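You operate a simulated robot arm through the tools that you are given. There is no shell and no other tool.

Carry out the task below with a simulated robot arm. There is one attempt and no reset: what you move stays moved.

## Task
Stir the taro balls, put two ladles in the grey tub, and put it in the drawer.
Fine: stir first; use the pan's own ladle and put it back, shut the drawer, spill nothing.

It is judged by the outcome, as a careful person would: the job done as asked, and still so three seconds after it is handed in. It fails if anything else is knocked over, pushed out of place, dropped, spilled or broken.

## Robot
A 6-joint arm with a two-finger parallel gripper, fixed in place. Base frame: the origin is at the foot of the arm, x ahead of it, y to its left, z up. Readings come in cm, rad, newtons and seconds.
Its first joint turns from -2.897 to 2.897 rad. Payload 3.43 kg.
The TCP is the grasp point between the finger pads, 3.4 cm short of the fingertips. In the tool frame z runs along the fingers and y along their closing line. The gripper opens to 12.8 cm. The fingers are 2.4 cm wide and 1.2 cm thick; the gripper's body (4.8 by 13 cm) begins 9.6 cm behind the TCP.
Orientation is told as [roll, pitch, yaw] about the base's x, y, z axes, in that order, counted from this pose: with the fingers straight down and closing along the base's y, the tool's x points along the base's -x, its y along +y and its z along -z.

## Interface
- The arm moves only by the tool apply_moves. Its argument "series" is a list of rows, each an object (a shift or turn left out is 0, a gripper value left out holds the last) with "dr": the turn, a rotation vector about the tool's x, y, z in units of 4 degrees (1.0 is 4 degrees), a list of three; "offset": the shift along the tool's x, y, z in units of 30 mm (1.0 is 30 mm), a list of three; "grip": the closure in counts, from 0 (fully open) to 255 (shut). In form: [{"dr": [ax, ay, az], "offset": [tx, ty, tz], "grip": grip}, ...]. A call has 1 to 20 rows; each row shifts and turns the commanded pose from where the row before left it, along the tool's axes as they then stand. A call with a number of a shift or a turn outside -1 to 1 is refused whole. Rows are played at 5 a second. More than 5 cm and 0.15 rad between two rows, or a gripper value outside its range, and nothing of the call is played. A pose out of reach is approached as far as the arm can. The call stops where the force on the tool passes 40 N (or 10 N more than at its start, if that is more) or the arm is blocked; 0.2 s more then pass. Each finger travels about 15.3 cm/s and halts on what it meets, pressing with about 43 N; the grip force reading is that of the motor and also rises with nothing between the fingers. The clock runs only during rows and for 0.2 s after the last one: add rows that do not move to give the fingers time. The reply holds the time, the measured pose of the TCP, the force on the tool along the base axes, the opening and the grip force, in the units named above and with some noise, with the torque about the TCP (base axes, N m) and any sound that the robot's microphone picked up.
- Cameras (640 x 400 px; columns grow to the right, rows downward): "scene" is fixed at [40.09, 50.12, 159.38]; the picture's right is [-0.58, -0.81, 0.00], its down [-0.77, 0.56, -0.31] and it looks along [0.25, -0.18, -0.95] (base axes); focal length 284 px, centre (320, 200). "wrist" rides on the gripper at [7.6, -1.1, -16] in the tool frame; the picture's right is [0.15, 0.99, 0.00], its down [-0.88, 0.13, -0.46] and it looks along [-0.45, 0.07, 0.89] (tool axes); focal length 234 px, centre (320, 200). There is no depth. A picture from a camera that has moved, and an enlarged one, comes with that camera's place and axes in the base frame and with its lens.
- grab_frame(camera): a new picture of that camera. It takes no simulated time.
- close_up(camera, box): a new picture of the part [left, top, right, bottom] of that camera's present view, enlarged. It takes no simulated time.
- hand_in(): hands the job in; it is judged then, once.

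Places have to be worked out from the pictures, the camera data and where the tool is seen. Open the gripper and draw the arm clear of the work before you hand the job in, unless the task says otherwise.

The tools are called as name(argument=value, ...) on one line, values as JSON. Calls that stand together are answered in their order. apply_moves: Moves the arm, as the interface text tells. Its arguments: {"type":"object","properties":{"series":{"type":"array"}},"required":["series"]} The other tools are called the same way: grab_frame (camera) takes a picture; close_up (camera, box) takes an enlarged picture of a part of a camera's view; hand_in () hands the job in.

At the start:

```text
clock: 0.0
eef_pos: [39.18, 35.05, 116.65]
tool_rot: [0.002, -0.003, 0.002]
contact_force: [-0.1, -0.5, 0.6]
wrist_torque: [0.04, -0.01, -0.01]
grip_width: 12.76
grip_force: 0.1
```

scene: 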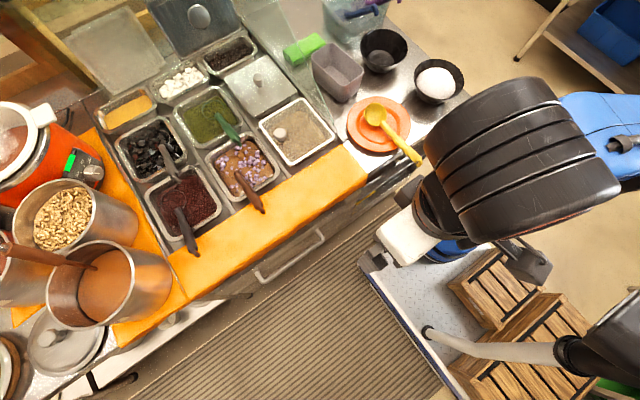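
wrist: 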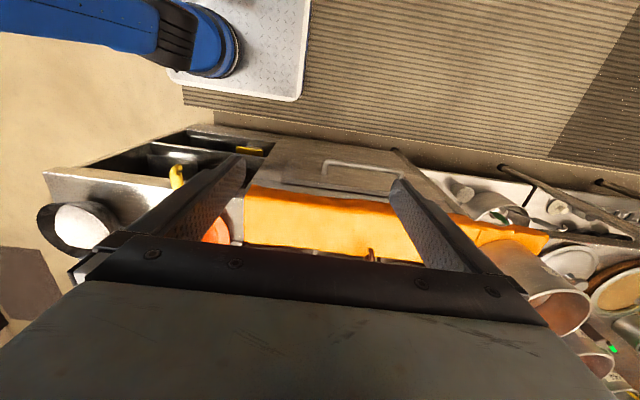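

I'll start by looking at the scene in detail: the counter with pans, the grey tub, and the drawer.

close_up(camera="scene", box=[180, 80, 340, 220])

close_up(camera="scene", box=[280, 20, 480, 180])

close_up(camera="wrist", box=[40, 100, 440, 280])

close_up(camera="scene", box=[220, 150, 420, 300])

```text
2.86 times, centred on (260, 150) of scene
camera zoom: at [40.09, 50.12, 159.38], right [-0.58, -0.81, 0.0], down [-0.77, 0.56, -0.31], along [0.25, -0.18, -0.95], focal length 810 px, centre (491, 343)
```

zoom: 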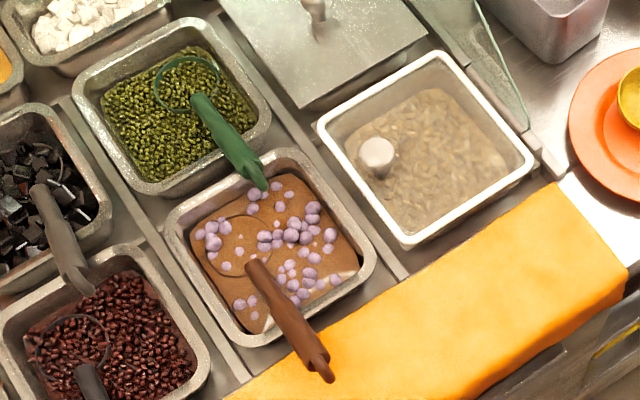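

```text
2.50 times, centred on (380, 100) of scene
camera zoom: at [40.09, 50.12, 159.38], right [-0.58, -0.81, 0.0], down [-0.77, 0.56, -0.31], along [0.25, -0.18, -0.95], focal length 709 px, centre (170, 450)
```

zoom: 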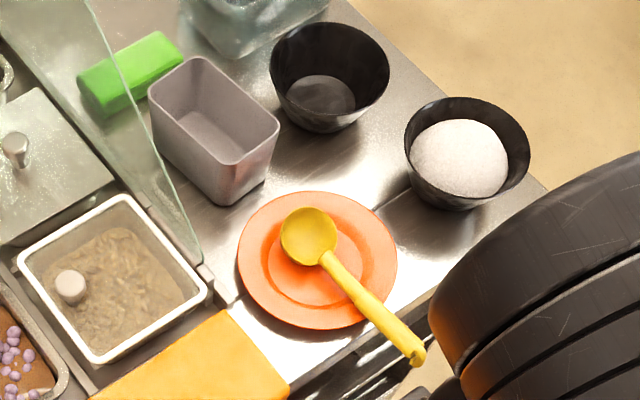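

```text
1.60 times, centred on (240, 190) of wrist
camera zoom: at [31.77, 33.72, 132.53], right [-0.15, 0.99, 0.0], down [0.88, 0.13, 0.46], along [0.45, 0.07, -0.89], focal length 375 px, centre (448, 216)
```

zoom: 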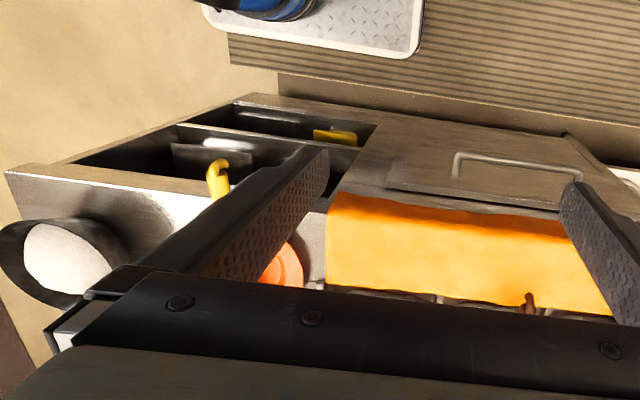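

```text
2.67 times, centred on (320, 225) of scene
camera zoom: at [40.09, 50.12, 159.38], right [-0.58, -0.81, 0.0], down [-0.77, 0.56, -0.31], along [0.25, -0.18, -0.95], focal length 756 px, centre (320, 133)
```

zoom: 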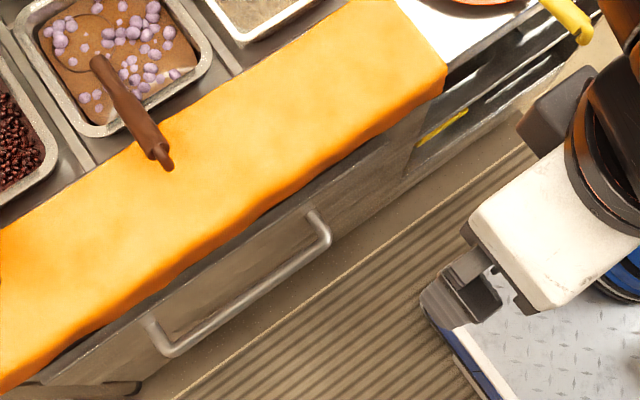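

The drawer handle triangulates to about x 53, y 39–63, z 66, and the taro ladle's handle tip to about (65, 51, 89). There is also a glass panel near the tub. I'll move the wrist camera forward at its present height to look down on the pans.

apply_moves(series=[{"offset": [-1, 0.3, 0]}, {"offset": [-1, 0.3, 0]}, {"offset": [-1, 0.3, 0]}, {"offset": [-1, 0.3, 0]}, {"offset": [-1, 0.3, 0]}, {"offset": [-1, 0.3, 0]}, {"offset": [-1, 0.3, 0]}, {"offset": [-1, 0.3, 0]}, {"offset": [-1, 0.3, 0]}, {"offset": [-1, 0.3, 0]}])

grab_frame(camera="wrist")

grab_frame(camera="scene")

```text
clock: 2.2
eef_pos: [68.62, 42.72, 112.8]
tool_rot: [0.004, -0.006, 0.003]
contact_force: [-0.2, 0.2, 1.3]
wrist_torque: [0.04, -0.03, -0.03]
grip_width: 12.8
grip_force: 0.2
out of reach, approached as far as the arm can: row 5, 6, 7, 8, 9, 10
```

```text
taken
camera wrist: at [60.94, 41.48, 128.72], right [-0.15, 0.99, 0.0], down [0.88, 0.13, 0.46], along [0.46, 0.07, -0.89], focal length 234 px, centre (320, 200)
```

wrist: 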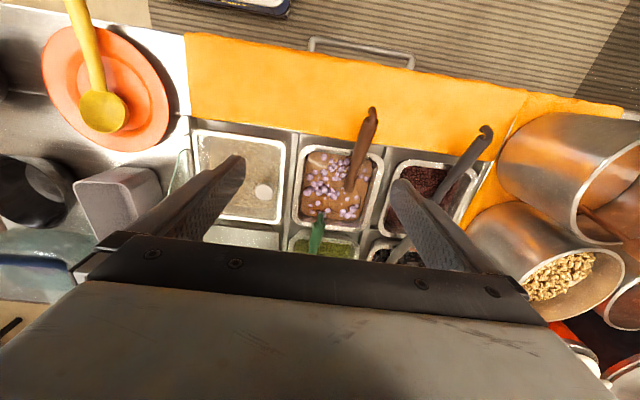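

```text
taken
```

scene: 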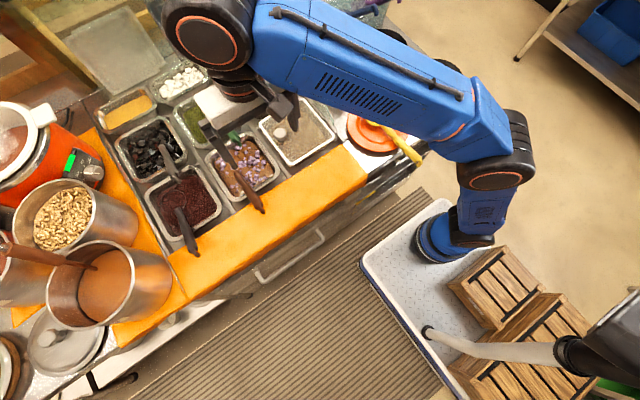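

The arm reached its limit at this height (radius ≈ 81 cm). I'll enlarge this wrist view to locate the ladle, pan, plate, tub and glass.

close_up(camera="wrist", box=[260, 80, 420, 260])

close_up(camera="wrist", box=[0, 0, 260, 260])

close_up(camera="wrist", box=[180, 0, 520, 200])

```text
2.22 times, centred on (340, 170) of wrist
camera zoom: at [60.94, 41.48, 128.72], right [-0.15, 0.99, 0.0], down [0.88, 0.13, 0.46], along [0.46, 0.07, -0.89], focal length 520 px, centre (276, 267)
```

zoom: 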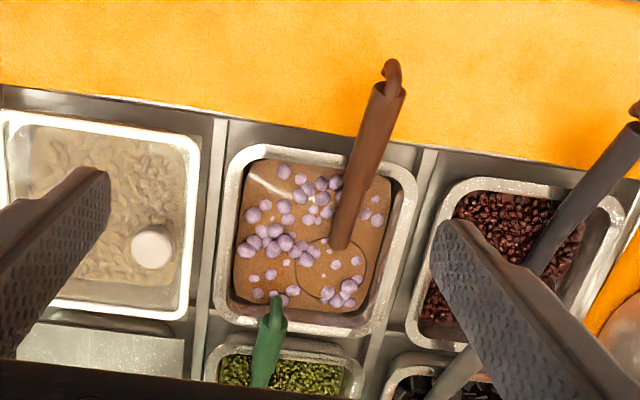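

```text
1.54 times, centred on (130, 130) of wrist
camera zoom: at [60.94, 41.48, 128.72], right [-0.15, 0.99, 0.0], down [0.88, 0.13, 0.46], along [0.46, 0.07, -0.89], focal length 360 px, centre (612, 308)
```

zoom: 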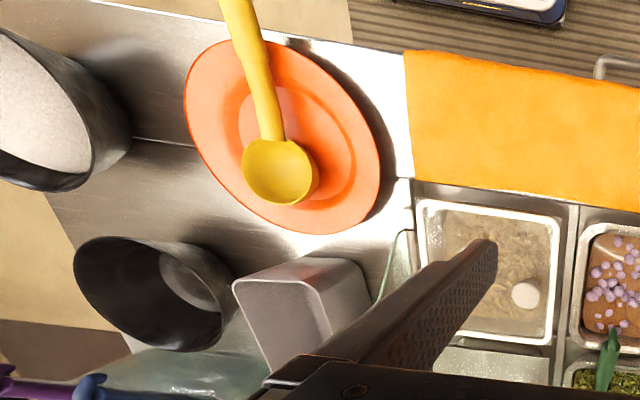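

```text
1.88 times, centred on (350, 100) of wrist
camera zoom: at [60.94, 41.48, 128.72], right [-0.15, 0.99, 0.0], down [0.88, 0.13, 0.46], along [0.46, 0.07, -0.89], focal length 441 px, centre (264, 388)
```

zoom: 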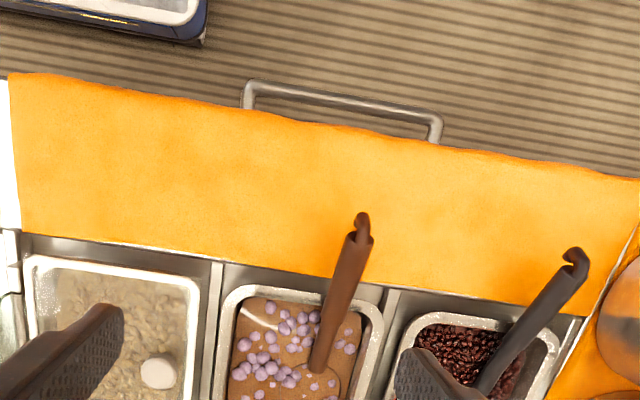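

Pan rim comes out at z ≈ 86, spanning x 72.5–89, y 41–55, with the ladle handle running along x from about (64, 51, 89) to (79, 50, 87). I want a profile view of the ladle, so I'll move to the -y side and roll the tool to look along +y.

apply_moves(series=[{"offset": [0, -0.9, 0.7]}, {"offset": [0, -0.9, 0.7]}, {"offset": [0, -0.9, 0.7]}, {"offset": [0, -0.9, 0.7]}, {"dr": [-1, 0, 0]}, {"dr": [-1, 0, 0]}, {"dr": [-1, 0, 0]}, {"dr": [-1, 0, 0]}, {"dr": [-1, 0, 0]}, {"dr": [-1, 0, 0]}, {"dr": [-1, 0, 0]}, {"dr": [-1, 0, 0]}, {"dr": [-1, 0, 0]}, {"dr": [-1, 0, 0]}])

grab_frame(camera="wrist")

grab_frame(camera="scene")

```text
clock: 5.2
eef_pos: [68.54, 32.03, 104.36]
tool_rot: [0.699, -0.003, 0.001]
contact_force: [0.1, 0.6, -0.4]
wrist_torque: [0.01, 0.02, -0.01]
grip_width: 12.81
grip_force: 0.1
```

```text
taken
camera wrist: at [61.02, 20.87, 115.71], right [-0.15, 0.76, 0.64], down [0.88, -0.19, 0.43], along [0.45, 0.62, -0.64], focal length 234 px, centre (320, 200)
```

wrist: 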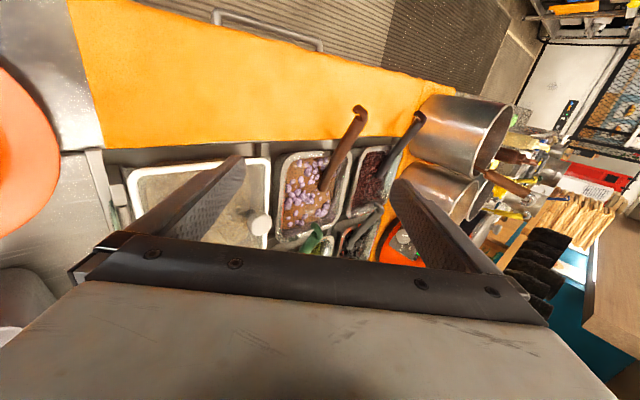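

```text
taken
```

scene: 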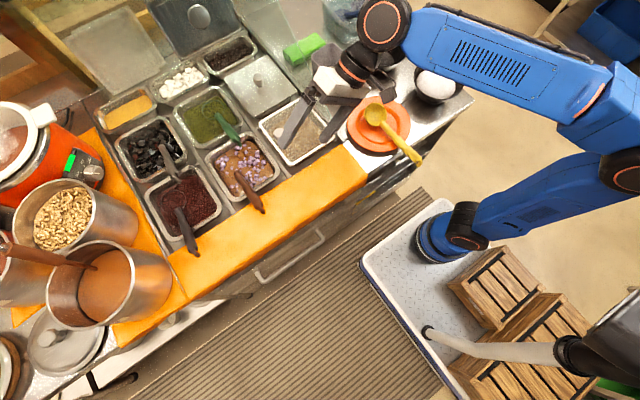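

The call starts from the achieved pose. Zooming into this oblique side view to see the ladle's shape and how it rests.

close_up(camera="wrist", box=[260, 80, 440, 260])

close_up(camera="scene", box=[200, 130, 290, 220])

```text
2.22 times, centred on (350, 170) of wrist
camera zoom: at [61.02, 20.87, 115.71], right [-0.15, 0.76, 0.64], down [0.88, -0.19, 0.43], along [0.45, 0.62, -0.64], focal length 520 px, centre (253, 267)
```

zoom: 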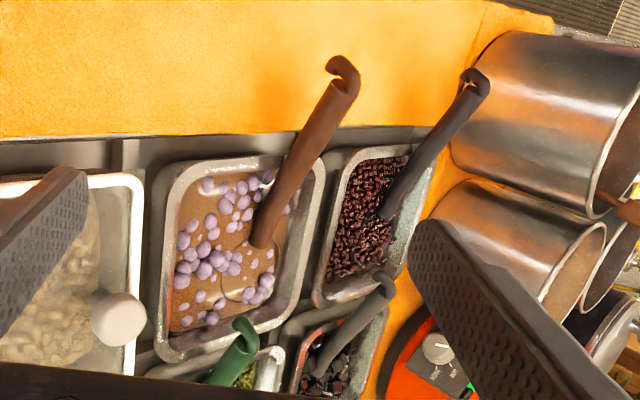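

```text
4.44 times, centred on (245, 175) of scene
camera zoom: at [40.09, 50.12, 159.38], right [-0.58, -0.81, 0.0], down [-0.77, 0.56, -0.31], along [0.25, -0.18, -0.95], focal length 1260 px, centre (653, 311)
```

zoom: 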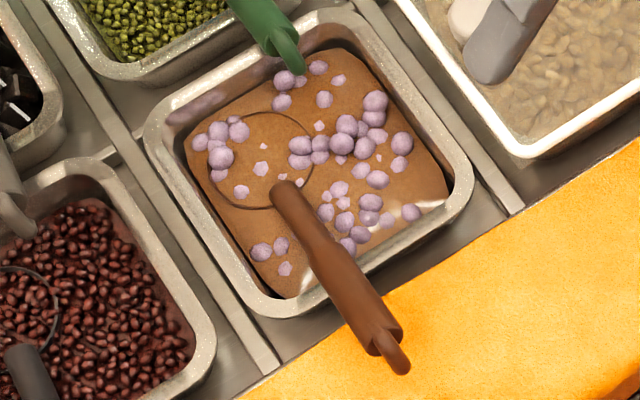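

Handle slopes about 16° (tip ≈ (64, 50.7, 90), entering the syrup at ≈ (79.8, 50.3, 85.5)); bowl ≈ 6.5 cm wide centred near (83, 50). Now I'll level the tool and move over towards the tub for a look at it and at the glass.

apply_moves(series=[{"dr": [1, 0, 0]}, {"dr": [1, 0, 0]}, {"dr": [1, 0, 0]}, {"dr": [1, 0, 0]}, {"dr": [1, 0, 0]}, {"dr": [1, 0, 0]}, {"dr": [1, 0, 0]}, {"dr": [1, 0, 0]}, {"dr": [1, 0, 0]}, {"dr": [1, 0, 0]}, {"offset": [-0.3, -0.9, -0.2]}, {"offset": [-0.3, -0.9, -0.2]}, {"offset": [-0.3, -0.9, -0.2]}, {"offset": [-0.3, -0.9, -0.2]}, {"offset": [-0.3, -0.9, -0.2]}, {"offset": [-0.3, -0.9, -0.2]}, {"offset": [-0.3, -0.9, -0.2]}, {"offset": [-0.3, -0.9, -0.2]}, {"offset": [-0.3, -0.9, -0.2]}])

grab_frame(camera="wrist")

close_up(camera="wrist", box=[200, 60, 440, 250])

```text
clock: 9.2
eef_pos: [76.59, 7.92, 109.64]
tool_rot: [0.003, -0.002, 0.003]
contact_force: [-0.1, 0.1, 0.2]
wrist_torque: [-0.03, 0.02, -0.03]
grip_width: 12.77
grip_force: 0.1
```

```text
taken
camera wrist: at [68.92, 6.69, 125.56], right [-0.15, 0.99, 0.0], down [0.88, 0.13, 0.46], along [0.45, 0.07, -0.89], focal length 234 px, centre (320, 200)
```

wrist: 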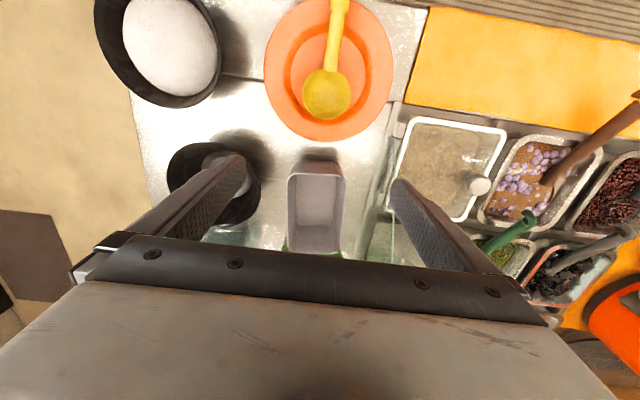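

```text
2.11 times, centred on (320, 155) of wrist
camera zoom: at [68.92, 6.69, 125.56], right [-0.15, 0.99, 0.0], down [0.88, 0.13, 0.46], along [0.45, 0.07, -0.89], focal length 493 px, centre (320, 295)
```

zoom: 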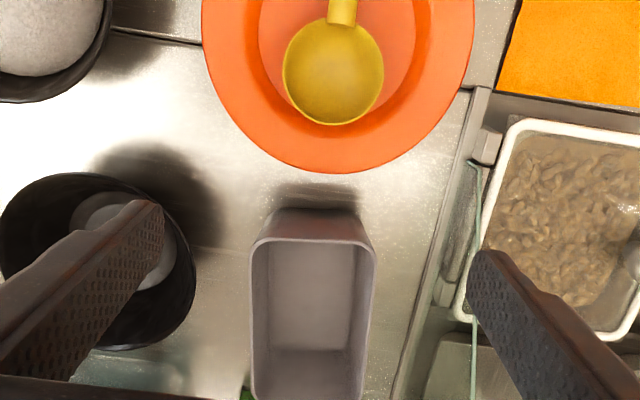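

The tub rim is at z ≈ 96, x 80–94, y ≈ 4.5–13 (yawed ~6°), with a glass guard at y ≈ 19.6 rising backward from (76, 85) to (87, 99). Now to the drawer: I'll move back in front of the counter and tilt the camera forward.

apply_moves(series=[{"offset": [1, 1, 0.2]}, {"offset": [1, 1, 0.2]}, {"offset": [1, 1, 0.2]}, {"offset": [1, 1, 0.2]}, {"offset": [1, 1, 0.2]}, {"offset": [1, 1, 0.2]}, {"offset": [1, 1, 0.2]}, {"offset": [1, 1, 0.2]}, {"offset": [1, 1, 0.2]}, {"offset": [1, 1, 0.2]}, {"offset": [1, 1, 0.2]}, {"offset": [1, 1, 0.2]}, {"offset": [1, 1, 0.2]}, {"dr": [0, -1, 0]}, {"dr": [0, -1, 0]}, {"dr": [0, -1, 0]}, {"dr": [0, -1, 0]}, {"dr": [0, -1, 0]}])

grab_frame(camera="wrist")

grab_frame(camera="scene")

```text
clock: 13.0
eef_pos: [37.65, 46.7, 101.8]
tool_rot: [0.002, -0.353, -0.001]
contact_force: [0.2, 0.5, 0.4]
wrist_torque: [-0.02, 0.0, 0.01]
grip_width: 12.79
grip_force: 0.0
```

```text
taken
camera wrist: at [25.06, 45.52, 114.22], right [-0.14, 0.99, -0.05], down [0.67, 0.13, 0.73], along [0.73, 0.07, -0.68], focal length 234 px, centre (320, 200)
```

wrist: 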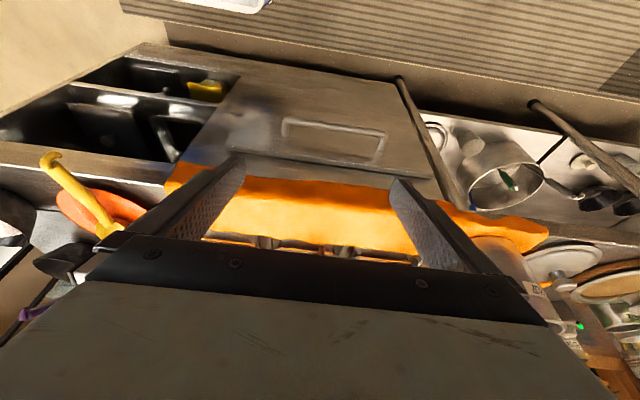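

```text
taken
```

scene: 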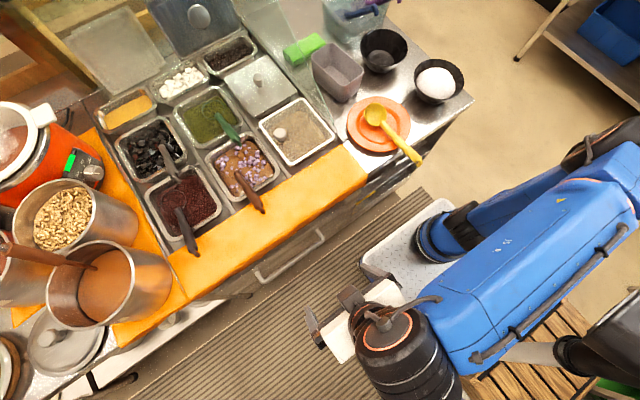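

close_up(camera="wrist", box=[160, 40, 480, 240])

close_up(camera="scene", box=[200, 170, 380, 300])

```text
2.00 times, centred on (320, 140) of wrist
camera zoom: at [25.06, 45.52, 114.22], right [-0.14, 0.99, -0.05], down [0.67, 0.13, 0.73], along [0.73, 0.07, -0.68], focal length 468 px, centre (320, 320)
```

zoom: 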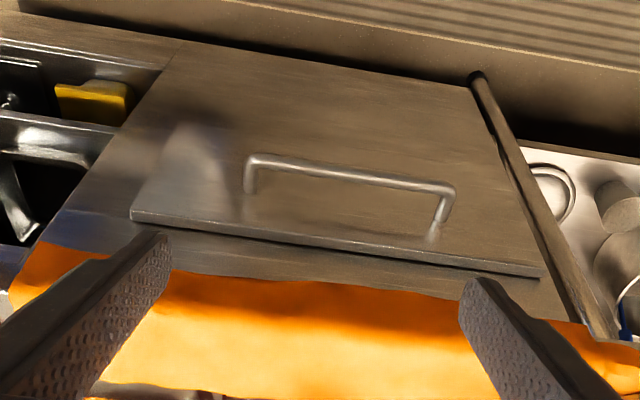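

```text
3.08 times, centred on (290, 235) of scene
camera zoom: at [40.09, 50.12, 159.38], right [-0.58, -0.81, 0.0], down [-0.77, 0.56, -0.31], along [0.25, -0.18, -0.95], focal length 872 px, centre (412, 92)
```

zoom: 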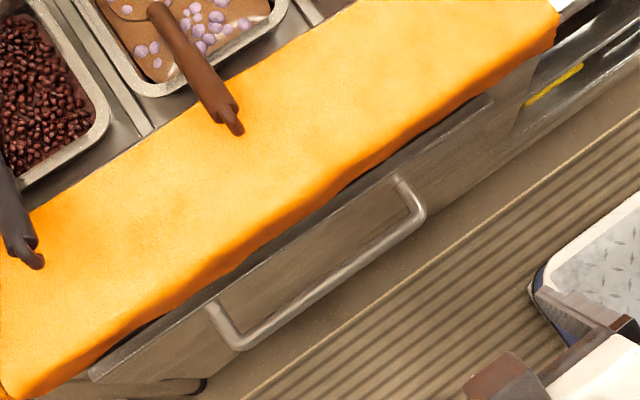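

Drawer front: top edge at z ≈ 71.7, y 27–75, face x ≈ 57.6; handle bar at x ≈ 52.2, z ≈ 65 with a ~4.8 cm gap behind it. Now to stirring: I'll level the tool and go above the taro ladle's handle with the fingers partly open.

apply_moves(series=[{"dr": [0, 1, 0], "grip": 120}, {"dr": [0, 1, 0]}, {"dr": [0, 1, 0]}, {"dr": [0, 1, 0]}, {"dr": [0, 1, 0]}, {"offset": [-0.98, 0.11, 0.1]}, {"offset": [-0.98, 0.11, 0.1]}, {"offset": [-0.98, 0.11, 0.1]}, {"offset": [-0.98, 0.11, 0.1]}, {"offset": [-0.98, 0.11, 0.1]}, {"offset": [-0.98, 0.11, 0.1]}, {"offset": [-0.98, 0.11, 0.1]}, {"offset": [-0.98, 0.11, 0.1]}, {"offset": [-0.98, 0.11, 0.1]}, {"offset": [-0.98, 0.11, 0.1]}, {"offset": [-0.98, 0.11, 0.1]}])

grab_frame(camera="wrist")

grab_frame(camera="scene")

```text
clock: 16.4
eef_pos: [69.94, 50.62, 98.78]
tool_rot: [0.001, -0.004, 0.001]
contact_force: [0.0, -0.5, 0.3]
wrist_torque: [0.04, -0.03, 0.03]
grip_width: 6.79
grip_force: 0.0
```

```text
taken
camera wrist: at [62.33, 49.35, 114.67], right [-0.15, 0.99, 0.0], down [0.88, 0.13, 0.46], along [0.45, 0.07, -0.89], focal length 234 px, centre (320, 200)
```

wrist: 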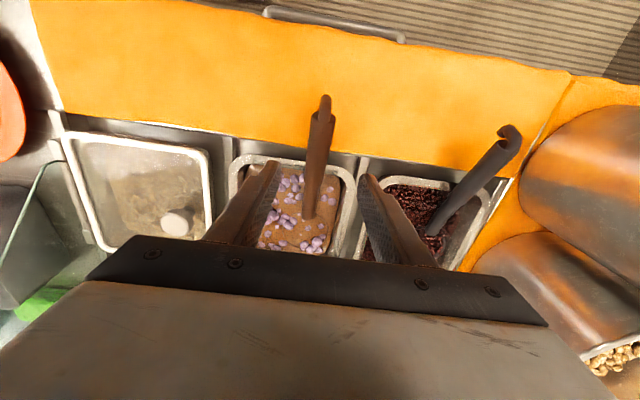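

```text
taken
```

scene: 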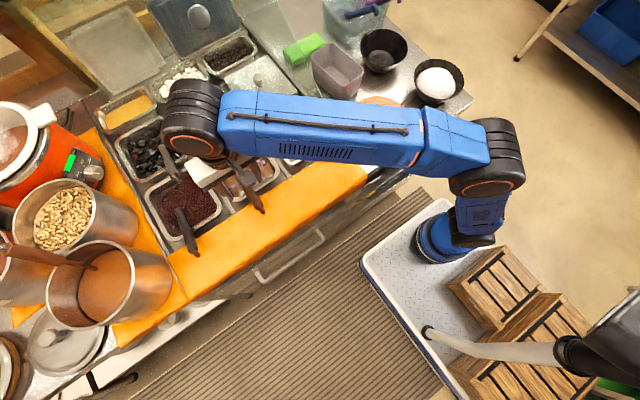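

Hovering above the handle at (69.9, 50.6, 98.8). I'll zoom to verify the handle's lateral position between the fingers.

close_up(camera="wrist", box=[200, 80, 440, 260])

close_up(camera="scene", box=[180, 130, 300, 220])

```text
2.22 times, centred on (320, 170) of wrist
camera zoom: at [62.33, 49.35, 114.67], right [-0.15, 0.99, 0.0], down [0.88, 0.13, 0.46], along [0.45, 0.07, -0.89], focal length 520 px, centre (320, 267)
```

zoom: 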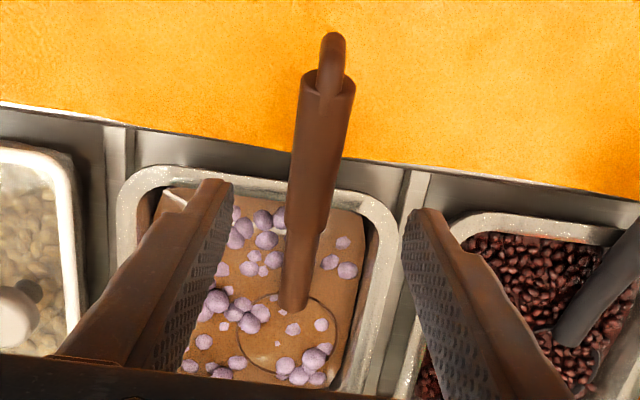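

```text
4.44 times, centred on (240, 175) of scene
camera zoom: at [40.09, 50.12, 159.38], right [-0.58, -0.81, 0.0], down [-0.77, 0.56, -0.31], along [0.25, -0.18, -0.95], focal length 1260 px, centre (676, 311)
```

zoom: 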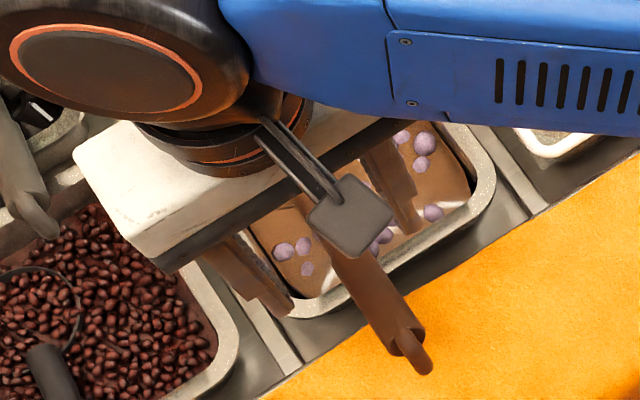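

The handle centre is at y ≈ 50.35 at x 69–70, which is between the fingers. I'll descend to z ≈ 88.4 around the handle, without closing yet.

apply_moves(series=[{"offset": [0, -0.08, 0.7]}, {"offset": [0, 0, 0.7]}, {"offset": [0, 0, 0.7]}, {"offset": [0, 0, 0.7]}, {"offset": [0, 0, 0.65]}, {}])

grab_frame(camera="wrist")

close_up(camera="scene", box=[180, 130, 300, 220])

```text
clock: 17.7
eef_pos: [70.0, 50.18, 88.89]
tool_rot: [0.007, -0.008, 0.002]
contact_force: [-3.4, -0.2, 9.2]
wrist_torque: [-0.37, 0.2, -0.12]
grip_width: 6.73
grip_force: 0.1
stopped in row 6: the force on the tool passed its limit at 46 N (the readings are from after the stop); the commanded pose is now the measured one
```

```text
taken
camera wrist: at [62.31, 48.84, 104.75], right [-0.15, 0.99, 0.01], down [0.88, 0.13, 0.46], along [0.46, 0.07, -0.89], focal length 234 px, centre (320, 200)
```

wrist: 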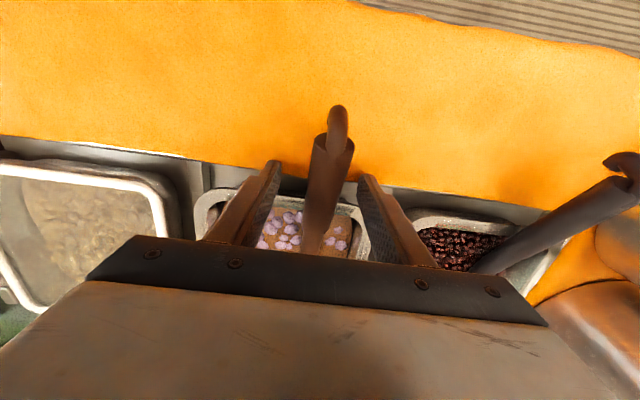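

```text
4.44 times, centred on (240, 175) of scene
camera zoom: at [40.09, 50.12, 159.38], right [-0.58, -0.81, 0.0], down [-0.77, 0.56, -0.31], along [0.25, -0.18, -0.95], focal length 1260 px, centre (676, 311)
```

zoom: 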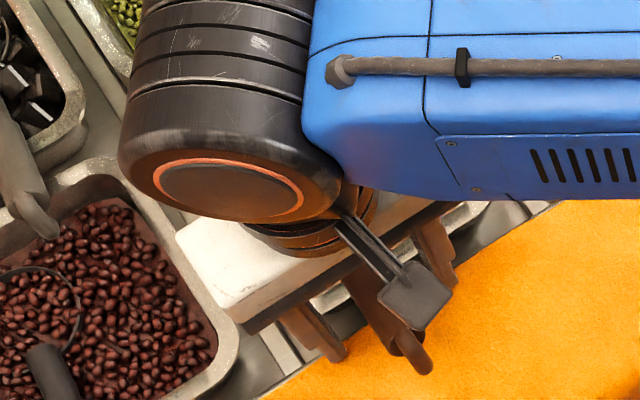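

The fingertips touched the counter (so the counter top is at z ≈ 85.3, higher than I guessed). I'll raise 0.7 cm off it and close on the handle.

apply_moves(series=[{"offset": [0, 0.04, -0.23]}, {}, {"grip": 160}, {"grip": 190}, {"grip": 255}, {}, {}])

grab_frame(camera="wrist")

close_up(camera="wrist", box=[220, 90, 420, 280])

```text
clock: 19.3
eef_pos: [69.97, 50.37, 89.48]
tool_rot: [0.008, -0.008, 0.002]
contact_force: [0.2, 0.4, -1.1]
wrist_torque: [0.02, 0.05, 0.0]
grip_width: 2.31
grip_force: 43.2
```

```text
taken
camera wrist: at [62.38, 49.02, 105.37], right [-0.15, 0.99, 0.01], down [0.88, 0.13, 0.46], along [0.46, 0.07, -0.89], focal length 234 px, centre (320, 200)
```

wrist: 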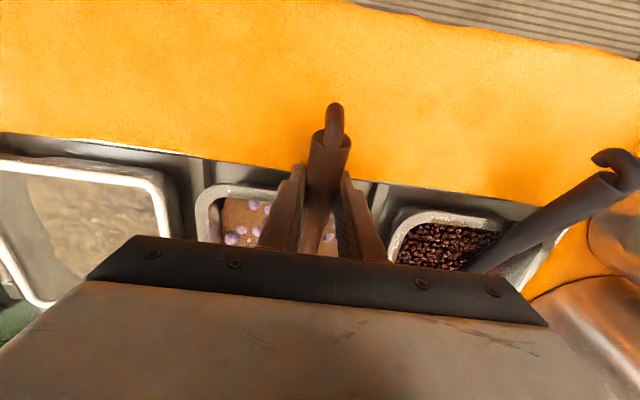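

```text
2.11 times, centred on (320, 185) of wrist
camera zoom: at [62.38, 49.02, 105.37], right [-0.15, 0.99, 0.01], down [0.88, 0.13, 0.46], along [0.46, 0.07, -0.89], focal length 493 px, centre (320, 232)
```

zoom: 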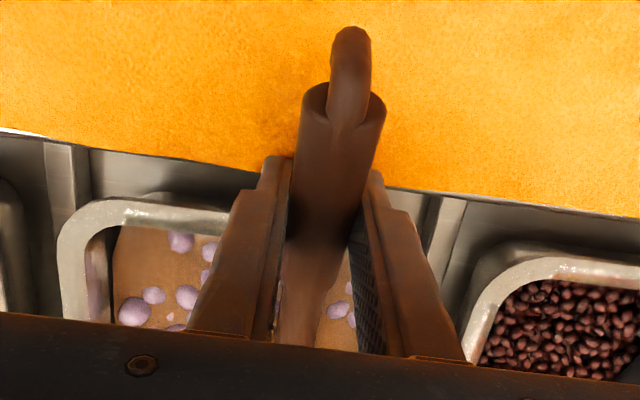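

Ladle is gripped (2.31 cm). I'll steepen the handle by 12° while raising the TCP 2.7 cm so the bowl stays at the same depth but the handle clears the pan's rim.

apply_moves(series=[{"offset": [0, 0, -0.2]}, {"offset": [0, 0, -0.28], "dr": [0, 1, 0]}, {"offset": [0, 0, -0.28], "dr": [0, 1, 0]}, {"offset": [0, 0, -0.28], "dr": [0, 1, 0]}, {}])

grab_frame(camera="wrist")

close_up(camera="scene", box=[180, 110, 320, 220])

```text
clock: 20.5
eef_pos: [70.19, 50.16, 92.55]
tool_rot: [0.007, 0.201, 0.003]
contact_force: [-0.4, -0.1, -0.7]
wrist_torque: [-0.01, 0.11, -0.01]
grip_width: 2.3
grip_force: 42.8
```

```text
taken
camera wrist: at [66.07, 48.89, 109.69], right [-0.14, 0.99, 0.04], down [0.95, 0.13, 0.27], along [0.26, 0.07, -0.96], focal length 234 px, centre (320, 200)
```

wrist: 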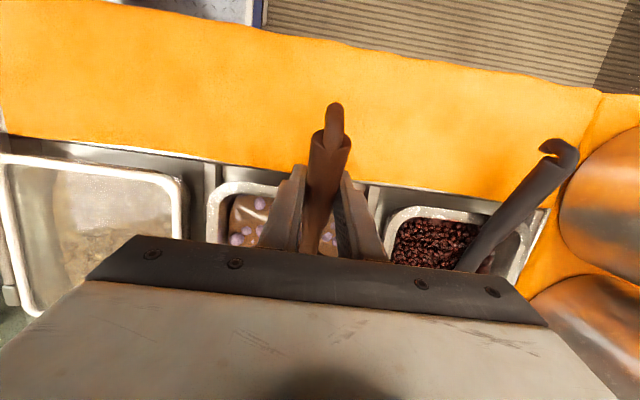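

```text
3.64 times, centred on (250, 165) of scene
camera zoom: at [40.09, 50.12, 159.38], right [-0.58, -0.81, 0.0], down [-0.77, 0.56, -0.31], along [0.25, -0.18, -0.95], focal length 1031 px, centre (574, 327)
```

zoom: 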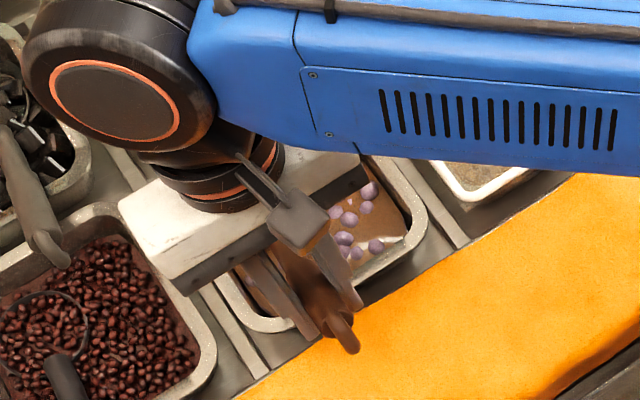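

The ladle is free of the rim with a tiny load (0.11 N·m). Now I stir: move in toward the middle and make a slow loop of about 2 cm radius.

apply_moves(series=[{"offset": [0.13, -0.37, 0.03]}, {"offset": [-0.096, -0.235, -0.02]}, {"offset": [-0.096, -0.235, -0.02]}, {"offset": [0.096, -0.235, 0.02]}, {"offset": [0.096, -0.235, 0.02]}, {"offset": [0.23, -0.098, 0.049]}, {"offset": [0.23, -0.098, 0.049]}, {"offset": [0.23, 0.098, 0.049]}, {"offset": [0.23, 0.098, 0.049]}, {"offset": [0.096, 0.235, 0.02]}, {"offset": [0.096, 0.235, 0.02]}, {"offset": [-0.096, 0.235, -0.02]}, {"offset": [-0.096, 0.235, -0.02]}, {"offset": [-0.23, 0.098, -0.049]}, {"offset": [-0.23, 0.098, -0.049]}, {"offset": [-0.23, -0.098, -0.049]}, {"offset": [-0.23, -0.098, -0.049]}])

grab_frame(camera="wrist")

close_up(camera="scene", box=[180, 110, 320, 220])

```text
clock: 24.1
eef_pos: [69.67, 49.14, 92.68]
tool_rot: [0.007, 0.203, 0.003]
contact_force: [0.3, 0.7, -0.6]
wrist_torque: [-0.01, 0.05, 0.03]
grip_width: 2.31
grip_force: 42.9
```

```text
taken
camera wrist: at [65.53, 47.85, 109.77], right [-0.14, 0.99, 0.04], down [0.95, 0.13, 0.27], along [0.26, 0.07, -0.96], focal length 234 px, centre (320, 200)
```

wrist: 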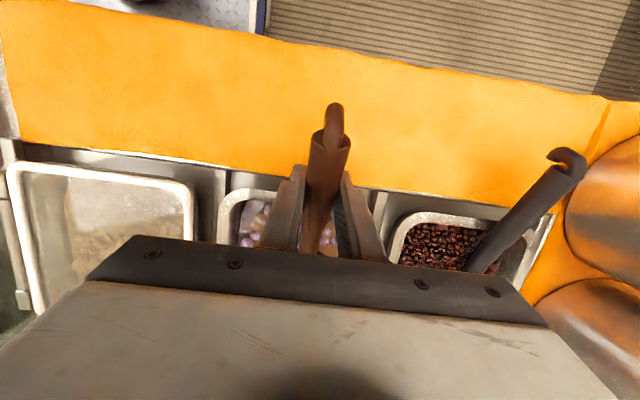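

```text
3.64 times, centred on (250, 165) of scene
camera zoom: at [40.09, 50.12, 159.38], right [-0.58, -0.81, 0.0], down [-0.77, 0.56, -0.31], along [0.25, -0.18, -0.95], focal length 1031 px, centre (574, 327)
```

zoom: 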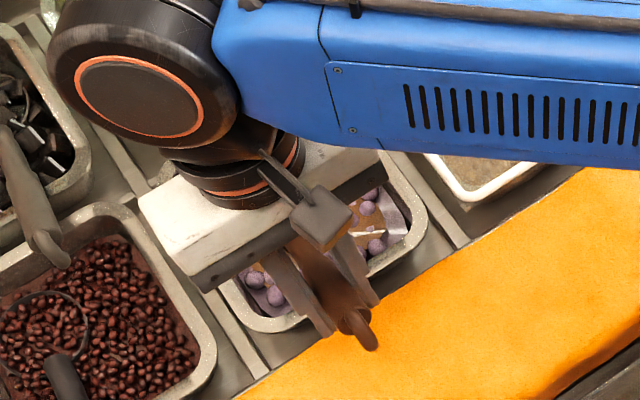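

The loop went freely and the balls moved. I'll check the pan interior through the wrist view before stirring more.

close_up(camera="wrist", box=[200, 150, 440, 270])

close_up(camera="scene", box=[220, 140, 300, 200])

```text
2.67 times, centred on (320, 210) of wrist
camera zoom: at [65.53, 47.85, 109.77], right [-0.14, 0.99, 0.04], down [0.95, 0.13, 0.27], along [0.26, 0.07, -0.96], focal length 624 px, centre (320, 173)
```

zoom: 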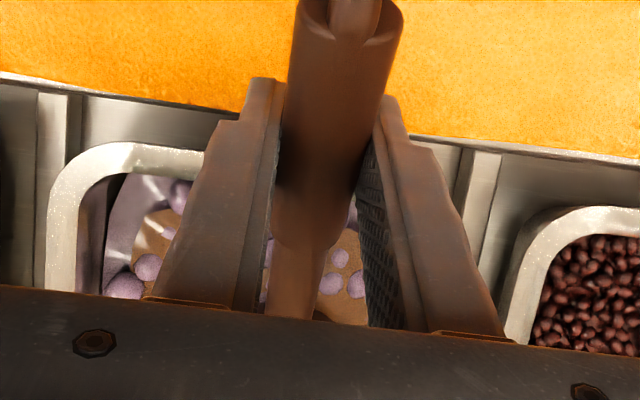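

```text
6.67 times, centred on (260, 170) of scene
camera zoom: at [40.09, 50.12, 159.38], right [-0.58, -0.81, 0.0], down [-0.77, 0.56, -0.31], along [0.25, -0.18, -0.95], focal length 1890 px, centre (720, 400)
```

zoom: 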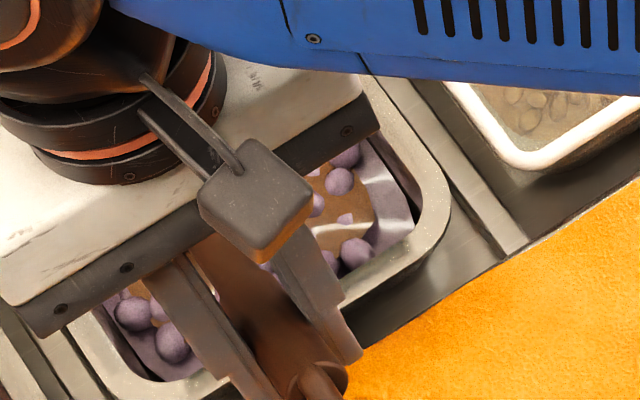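

The contents are mixing and nothing has been pushed over the rim. Two more loops for a proper stir.

apply_moves(series=[{"offset": [-0.096, -0.235, -0.02]}, {"offset": [-0.096, -0.235, -0.02]}, {"offset": [0.096, -0.235, 0.02]}, {"offset": [0.096, -0.235, 0.02]}, {"offset": [0.23, -0.098, 0.049]}, {"offset": [0.23, -0.098, 0.049]}, {"offset": [0.23, 0.098, 0.049]}, {"offset": [0.23, 0.098, 0.049]}, {"offset": [0.096, 0.235, 0.02]}, {"offset": [0.096, 0.235, 0.02]}, {"offset": [-0.096, 0.235, -0.02]}, {"offset": [-0.096, 0.235, -0.02]}, {"offset": [-0.23, 0.098, -0.049]}, {"offset": [-0.23, 0.098, -0.049]}, {"offset": [-0.23, -0.098, -0.049]}, {"offset": [-0.23, -0.098, -0.049]}])

apply_moves(series=[{"offset": [-0.096, -0.235, -0.02]}, {"offset": [-0.096, -0.235, -0.02]}, {"offset": [0.096, -0.235, 0.02]}, {"offset": [0.096, -0.235, 0.02]}, {"offset": [0.23, -0.098, 0.049]}, {"offset": [0.23, -0.098, 0.049]}, {"offset": [0.23, 0.098, 0.049]}, {"offset": [0.23, 0.098, 0.049]}, {"offset": [0.096, 0.235, 0.02]}, {"offset": [0.096, 0.235, 0.02]}, {"offset": [-0.096, 0.235, -0.02]}, {"offset": [-0.096, 0.235, -0.02]}, {"offset": [-0.23, 0.098, -0.049]}, {"offset": [-0.23, 0.098, -0.049]}, {"offset": [-0.23, -0.098, -0.049]}, {"offset": [-0.23, -0.098, -0.049]}])

grab_frame(camera="wrist")

close_up(camera="scene", box=[220, 140, 300, 200])

```text
clock: 27.5
eef_pos: [69.76, 49.12, 92.45]
tool_rot: [0.008, 0.202, 0.004]
contact_force: [0.6, -0.2, -1.1]
wrist_torque: [0.02, 0.09, 0.02]
grip_width: 2.34
grip_force: 43.4
```

```text
clock: 30.9
eef_pos: [69.78, 49.21, 92.59]
tool_rot: [0.007, 0.202, 0.004]
contact_force: [0.4, -0.6, -0.9]
wrist_torque: [-0.01, 0.03, 0.02]
grip_width: 2.34
grip_force: 42.8
```

```text
taken
camera wrist: at [65.55, 47.9, 109.74], right [-0.14, 0.99, 0.04], down [0.95, 0.13, 0.27], along [0.26, 0.07, -0.96], focal length 234 px, centre (320, 200)
```

wrist: 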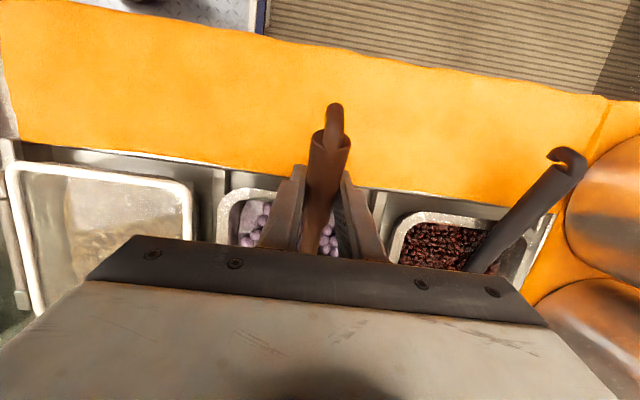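

```text
6.67 times, centred on (260, 170) of scene
camera zoom: at [40.09, 50.12, 159.38], right [-0.58, -0.81, 0.0], down [-0.77, 0.56, -0.31], along [0.25, -0.18, -0.95], focal length 1890 px, centre (720, 400)
```

zoom: 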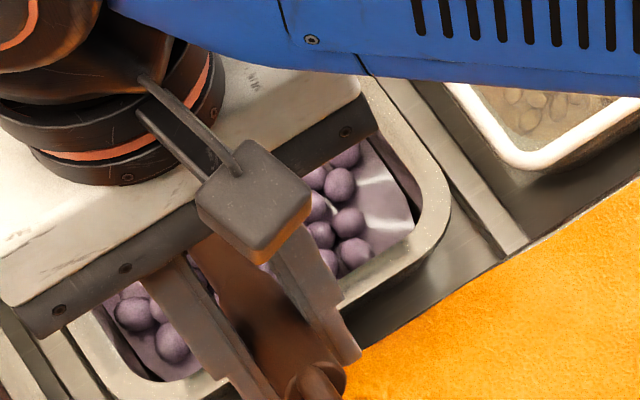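

The brown skin is gone and the visible syrup is evenly purple, so it is stirred. Now the first scoop: back off, tip the bowl's far lip down to ~24°, push forward and deeper under the balls, then level the bowl.

apply_moves(series=[{"offset": [0.297, -0.117, -0.279]}, {"offset": [0.297, -0.117, -0.279]}, {"dr": [0, 1, 0]}, {"dr": [0, 1, 0]}, {"dr": [0, 1, 0]}, {"offset": [-0.27, 0, 0.035]}, {"offset": [-0.27, 0, 0.035]}, {"offset": [-0.27, 0, 0.035]}, {"offset": [-0.27, 0, 0.035]}, {"offset": [-0.27, 0, 0.035]}])

```text
clock: 33.1
eef_pos: [71.79, 48.56, 92.53]
tool_rot: [0.009, 0.41, 0.006]
contact_force: [-3.8, -0.4, 12.3]
wrist_torque: [0.01, -1.11, 0.01]
grip_width: 2.33
grip_force: 43.3
```

The bowl is pressing on something (12 N up at ~12 cm ahead — the pan floor or packed balls). I'll raise about 0.8 cm and re-read.

apply_moves(series=[{"offset": [0.053, 0, -0.122]}, {"offset": [0.053, 0, -0.122]}, {}])

```text
clock: 33.9
eef_pos: [71.94, 48.54, 93.2]
tool_rot: [0.008, 0.413, 0.004]
contact_force: [0.1, -0.5, -0.9]
wrist_torque: [-0.04, 0.05, -0.01]
grip_width: 2.3
grip_force: 43.2
```

Contact is released at Z = 93.2. Now I level the bowl through the balls (24° → 0°) while drawing back slightly.

apply_moves(series=[{"offset": [0.09, 0, 0.197], "dr": [0, -1, 0]}, {"offset": [0.103, 0, 0.19], "dr": [0, -1, 0]}, {"offset": [0.116, 0, 0.182], "dr": [0, -1, 0]}, {"offset": [0.129, 0, 0.174], "dr": [0, -1, 0]}, {"offset": [0.14, 0, 0.164], "dr": [0, -1, 0]}, {"offset": [0.152, 0, 0.154], "dr": [0, -1, 0]}, {}, {}])

grab_frame(camera="wrist")

close_up(camera="scene", box=[180, 110, 320, 220])

```text
clock: 35.7
eef_pos: [68.93, 48.31, 90.7]
tool_rot: [0.007, -0.005, 0.0]
contact_force: [0.0, 0.1, -0.6]
wrist_torque: [-0.04, 0.05, 0.04]
grip_width: 2.32
grip_force: 43.1
```

```text
taken
camera wrist: at [61.28, 47.13, 106.52], right [-0.15, 0.99, 0.01], down [0.88, 0.13, 0.46], along [0.46, 0.07, -0.89], focal length 234 px, centre (320, 200)
```

wrist: 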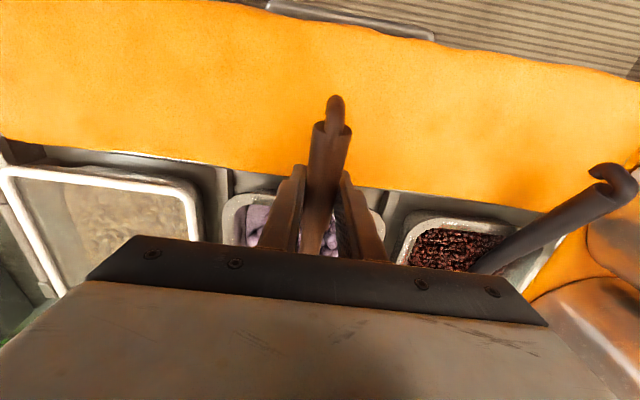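

```text
3.64 times, centred on (250, 165) of scene
camera zoom: at [40.09, 50.12, 159.38], right [-0.58, -0.81, 0.0], down [-0.77, 0.56, -0.31], along [0.25, -0.18, -0.95], focal length 1031 px, centre (574, 327)
```

zoom: 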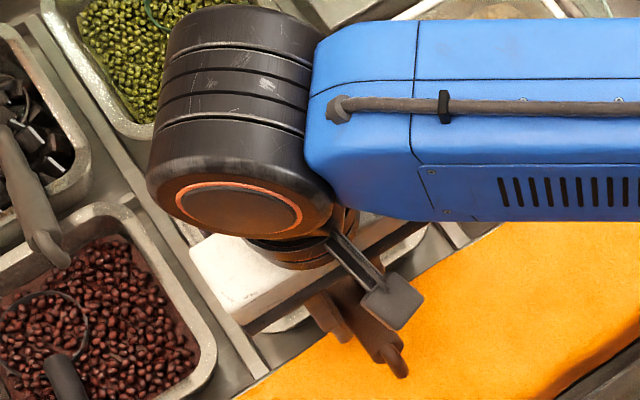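

The handle's tail looks slightly lower than when first gripped, so the ladle turned a bit in the grip. I'll zoom to measure that.

close_up(camera="wrist", box=[220, 90, 420, 280])

```text
2.11 times, centred on (320, 185) of wrist
camera zoom: at [61.28, 47.13, 106.52], right [-0.15, 0.99, 0.01], down [0.88, 0.13, 0.46], along [0.46, 0.07, -0.89], focal length 493 px, centre (320, 232)
```

zoom: 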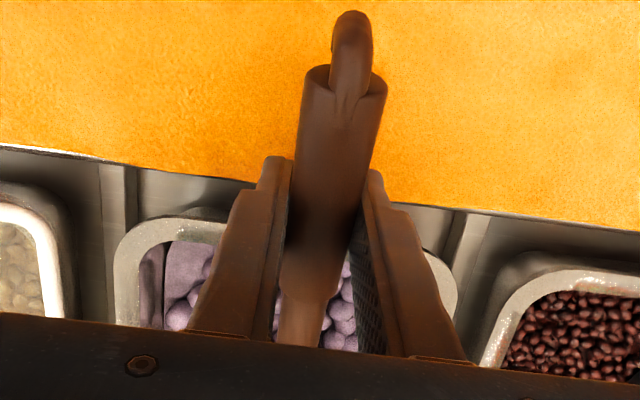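

The ladle slid/turned a little in the grip, but it is still held well. I'll lift slowly straight up out of the pan and read the load.

apply_moves(series=[{"offset": [0, 0, -0.12]}, {"offset": [0, 0, -0.12]}, {"offset": [0, 0, -0.12]}, {"offset": [0, 0, -0.12]}, {"offset": [0, 0, -0.15]}, {"offset": [0, 0, -0.15]}, {"offset": [0, 0, -0.2]}, {"offset": [0, 0, -0.2]}, {"offset": [0, 0, -0.2]}, {"offset": [0, 0, -0.2]}, {"offset": [0, 0, -0.2]}, {"offset": [0, 0, -0.2]}, {"offset": [0, 0, -0.2]}, {"offset": [0, 0, -0.2]}, {"offset": [0, 0, -0.1]}, {}, {}])

grab_frame(camera="wrist")

grab_frame(camera="scene")

```text
clock: 39.3
eef_pos: [68.93, 48.46, 98.04]
tool_rot: [0.006, -0.007, 0.001]
contact_force: [-0.3, -0.2, -1.5]
wrist_torque: [-0.02, 0.08, -0.01]
grip_width: 2.32
grip_force: 43.3
```

```text
taken
camera wrist: at [61.3, 47.09, 113.96], right [-0.15, 0.99, 0.01], down [0.88, 0.13, 0.46], along [0.46, 0.07, -0.89], focal length 234 px, centre (320, 200)
```

wrist: 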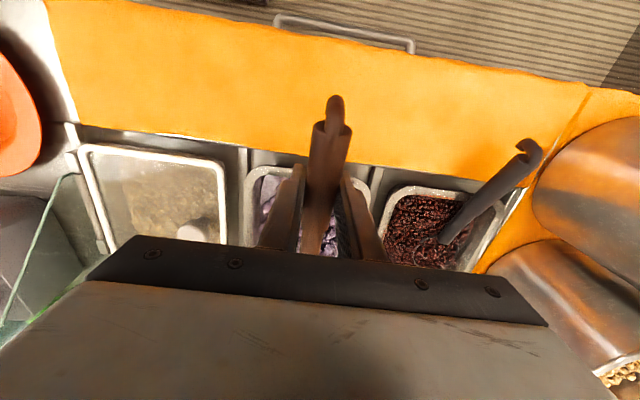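

```text
taken
```

scene: 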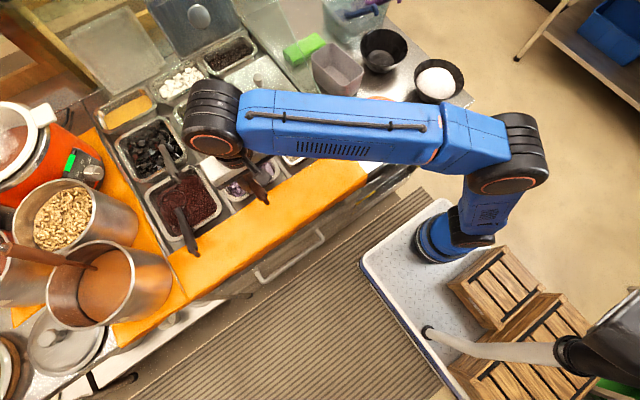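

Load readings are noisy; I'll take a couple of still readings to estimate what the bowl holds.

apply_moves(series=[{}])

apply_moves(series=[{}])

apply_moves(series=[{}])

close_up(camera="scene", box=[180, 110, 320, 220])

close_up(camera="wrist", box=[220, 140, 420, 260])

```text
clock: 39.7
eef_pos: [68.88, 48.42, 98.07]
tool_rot: [0.006, -0.005, 0.001]
contact_force: [0.3, 0.3, -1.1]
wrist_torque: [0.01, 0.1, 0.05]
grip_width: 2.32
grip_force: 42.8
```

```text
clock: 40.1
eef_pos: [68.82, 48.44, 98.15]
tool_rot: [0.008, -0.005, 0.003]
contact_force: [-0.7, -0.1, -1.2]
wrist_torque: [0.01, 0.11, -0.01]
grip_width: 2.31
grip_force: 43.0
```

```text
clock: 40.5
eef_pos: [68.97, 48.31, 98.11]
tool_rot: [0.008, -0.006, 0.002]
contact_force: [-0.4, -0.8, -1.6]
wrist_torque: [0.0, 0.12, 0.01]
grip_width: 2.29
grip_force: 43.0
```

```text
3.64 times, centred on (250, 165) of scene
camera zoom: at [40.09, 50.12, 159.38], right [-0.58, -0.81, 0.0], down [-0.77, 0.56, -0.31], along [0.25, -0.18, -0.95], focal length 1031 px, centre (574, 327)
```

zoom: 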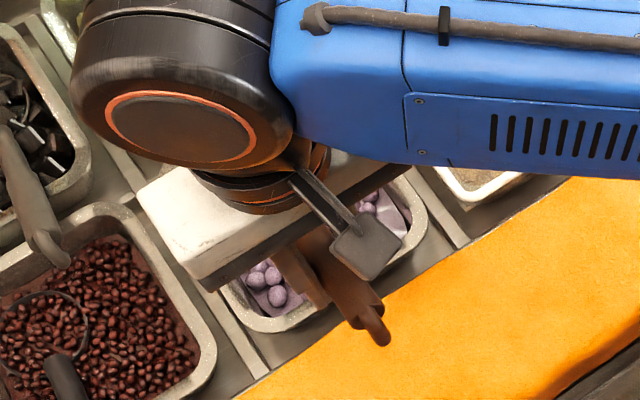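

```text
3.20 times, centred on (320, 200) of wrist
camera zoom: at [61.3, 47.09, 113.96], right [-0.15, 0.99, 0.01], down [0.88, 0.13, 0.46], along [0.46, 0.07, -0.89], focal length 749 px, centre (320, 200)
```

zoom: 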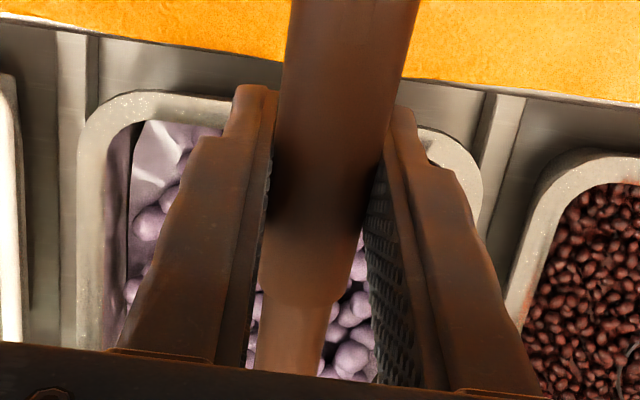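

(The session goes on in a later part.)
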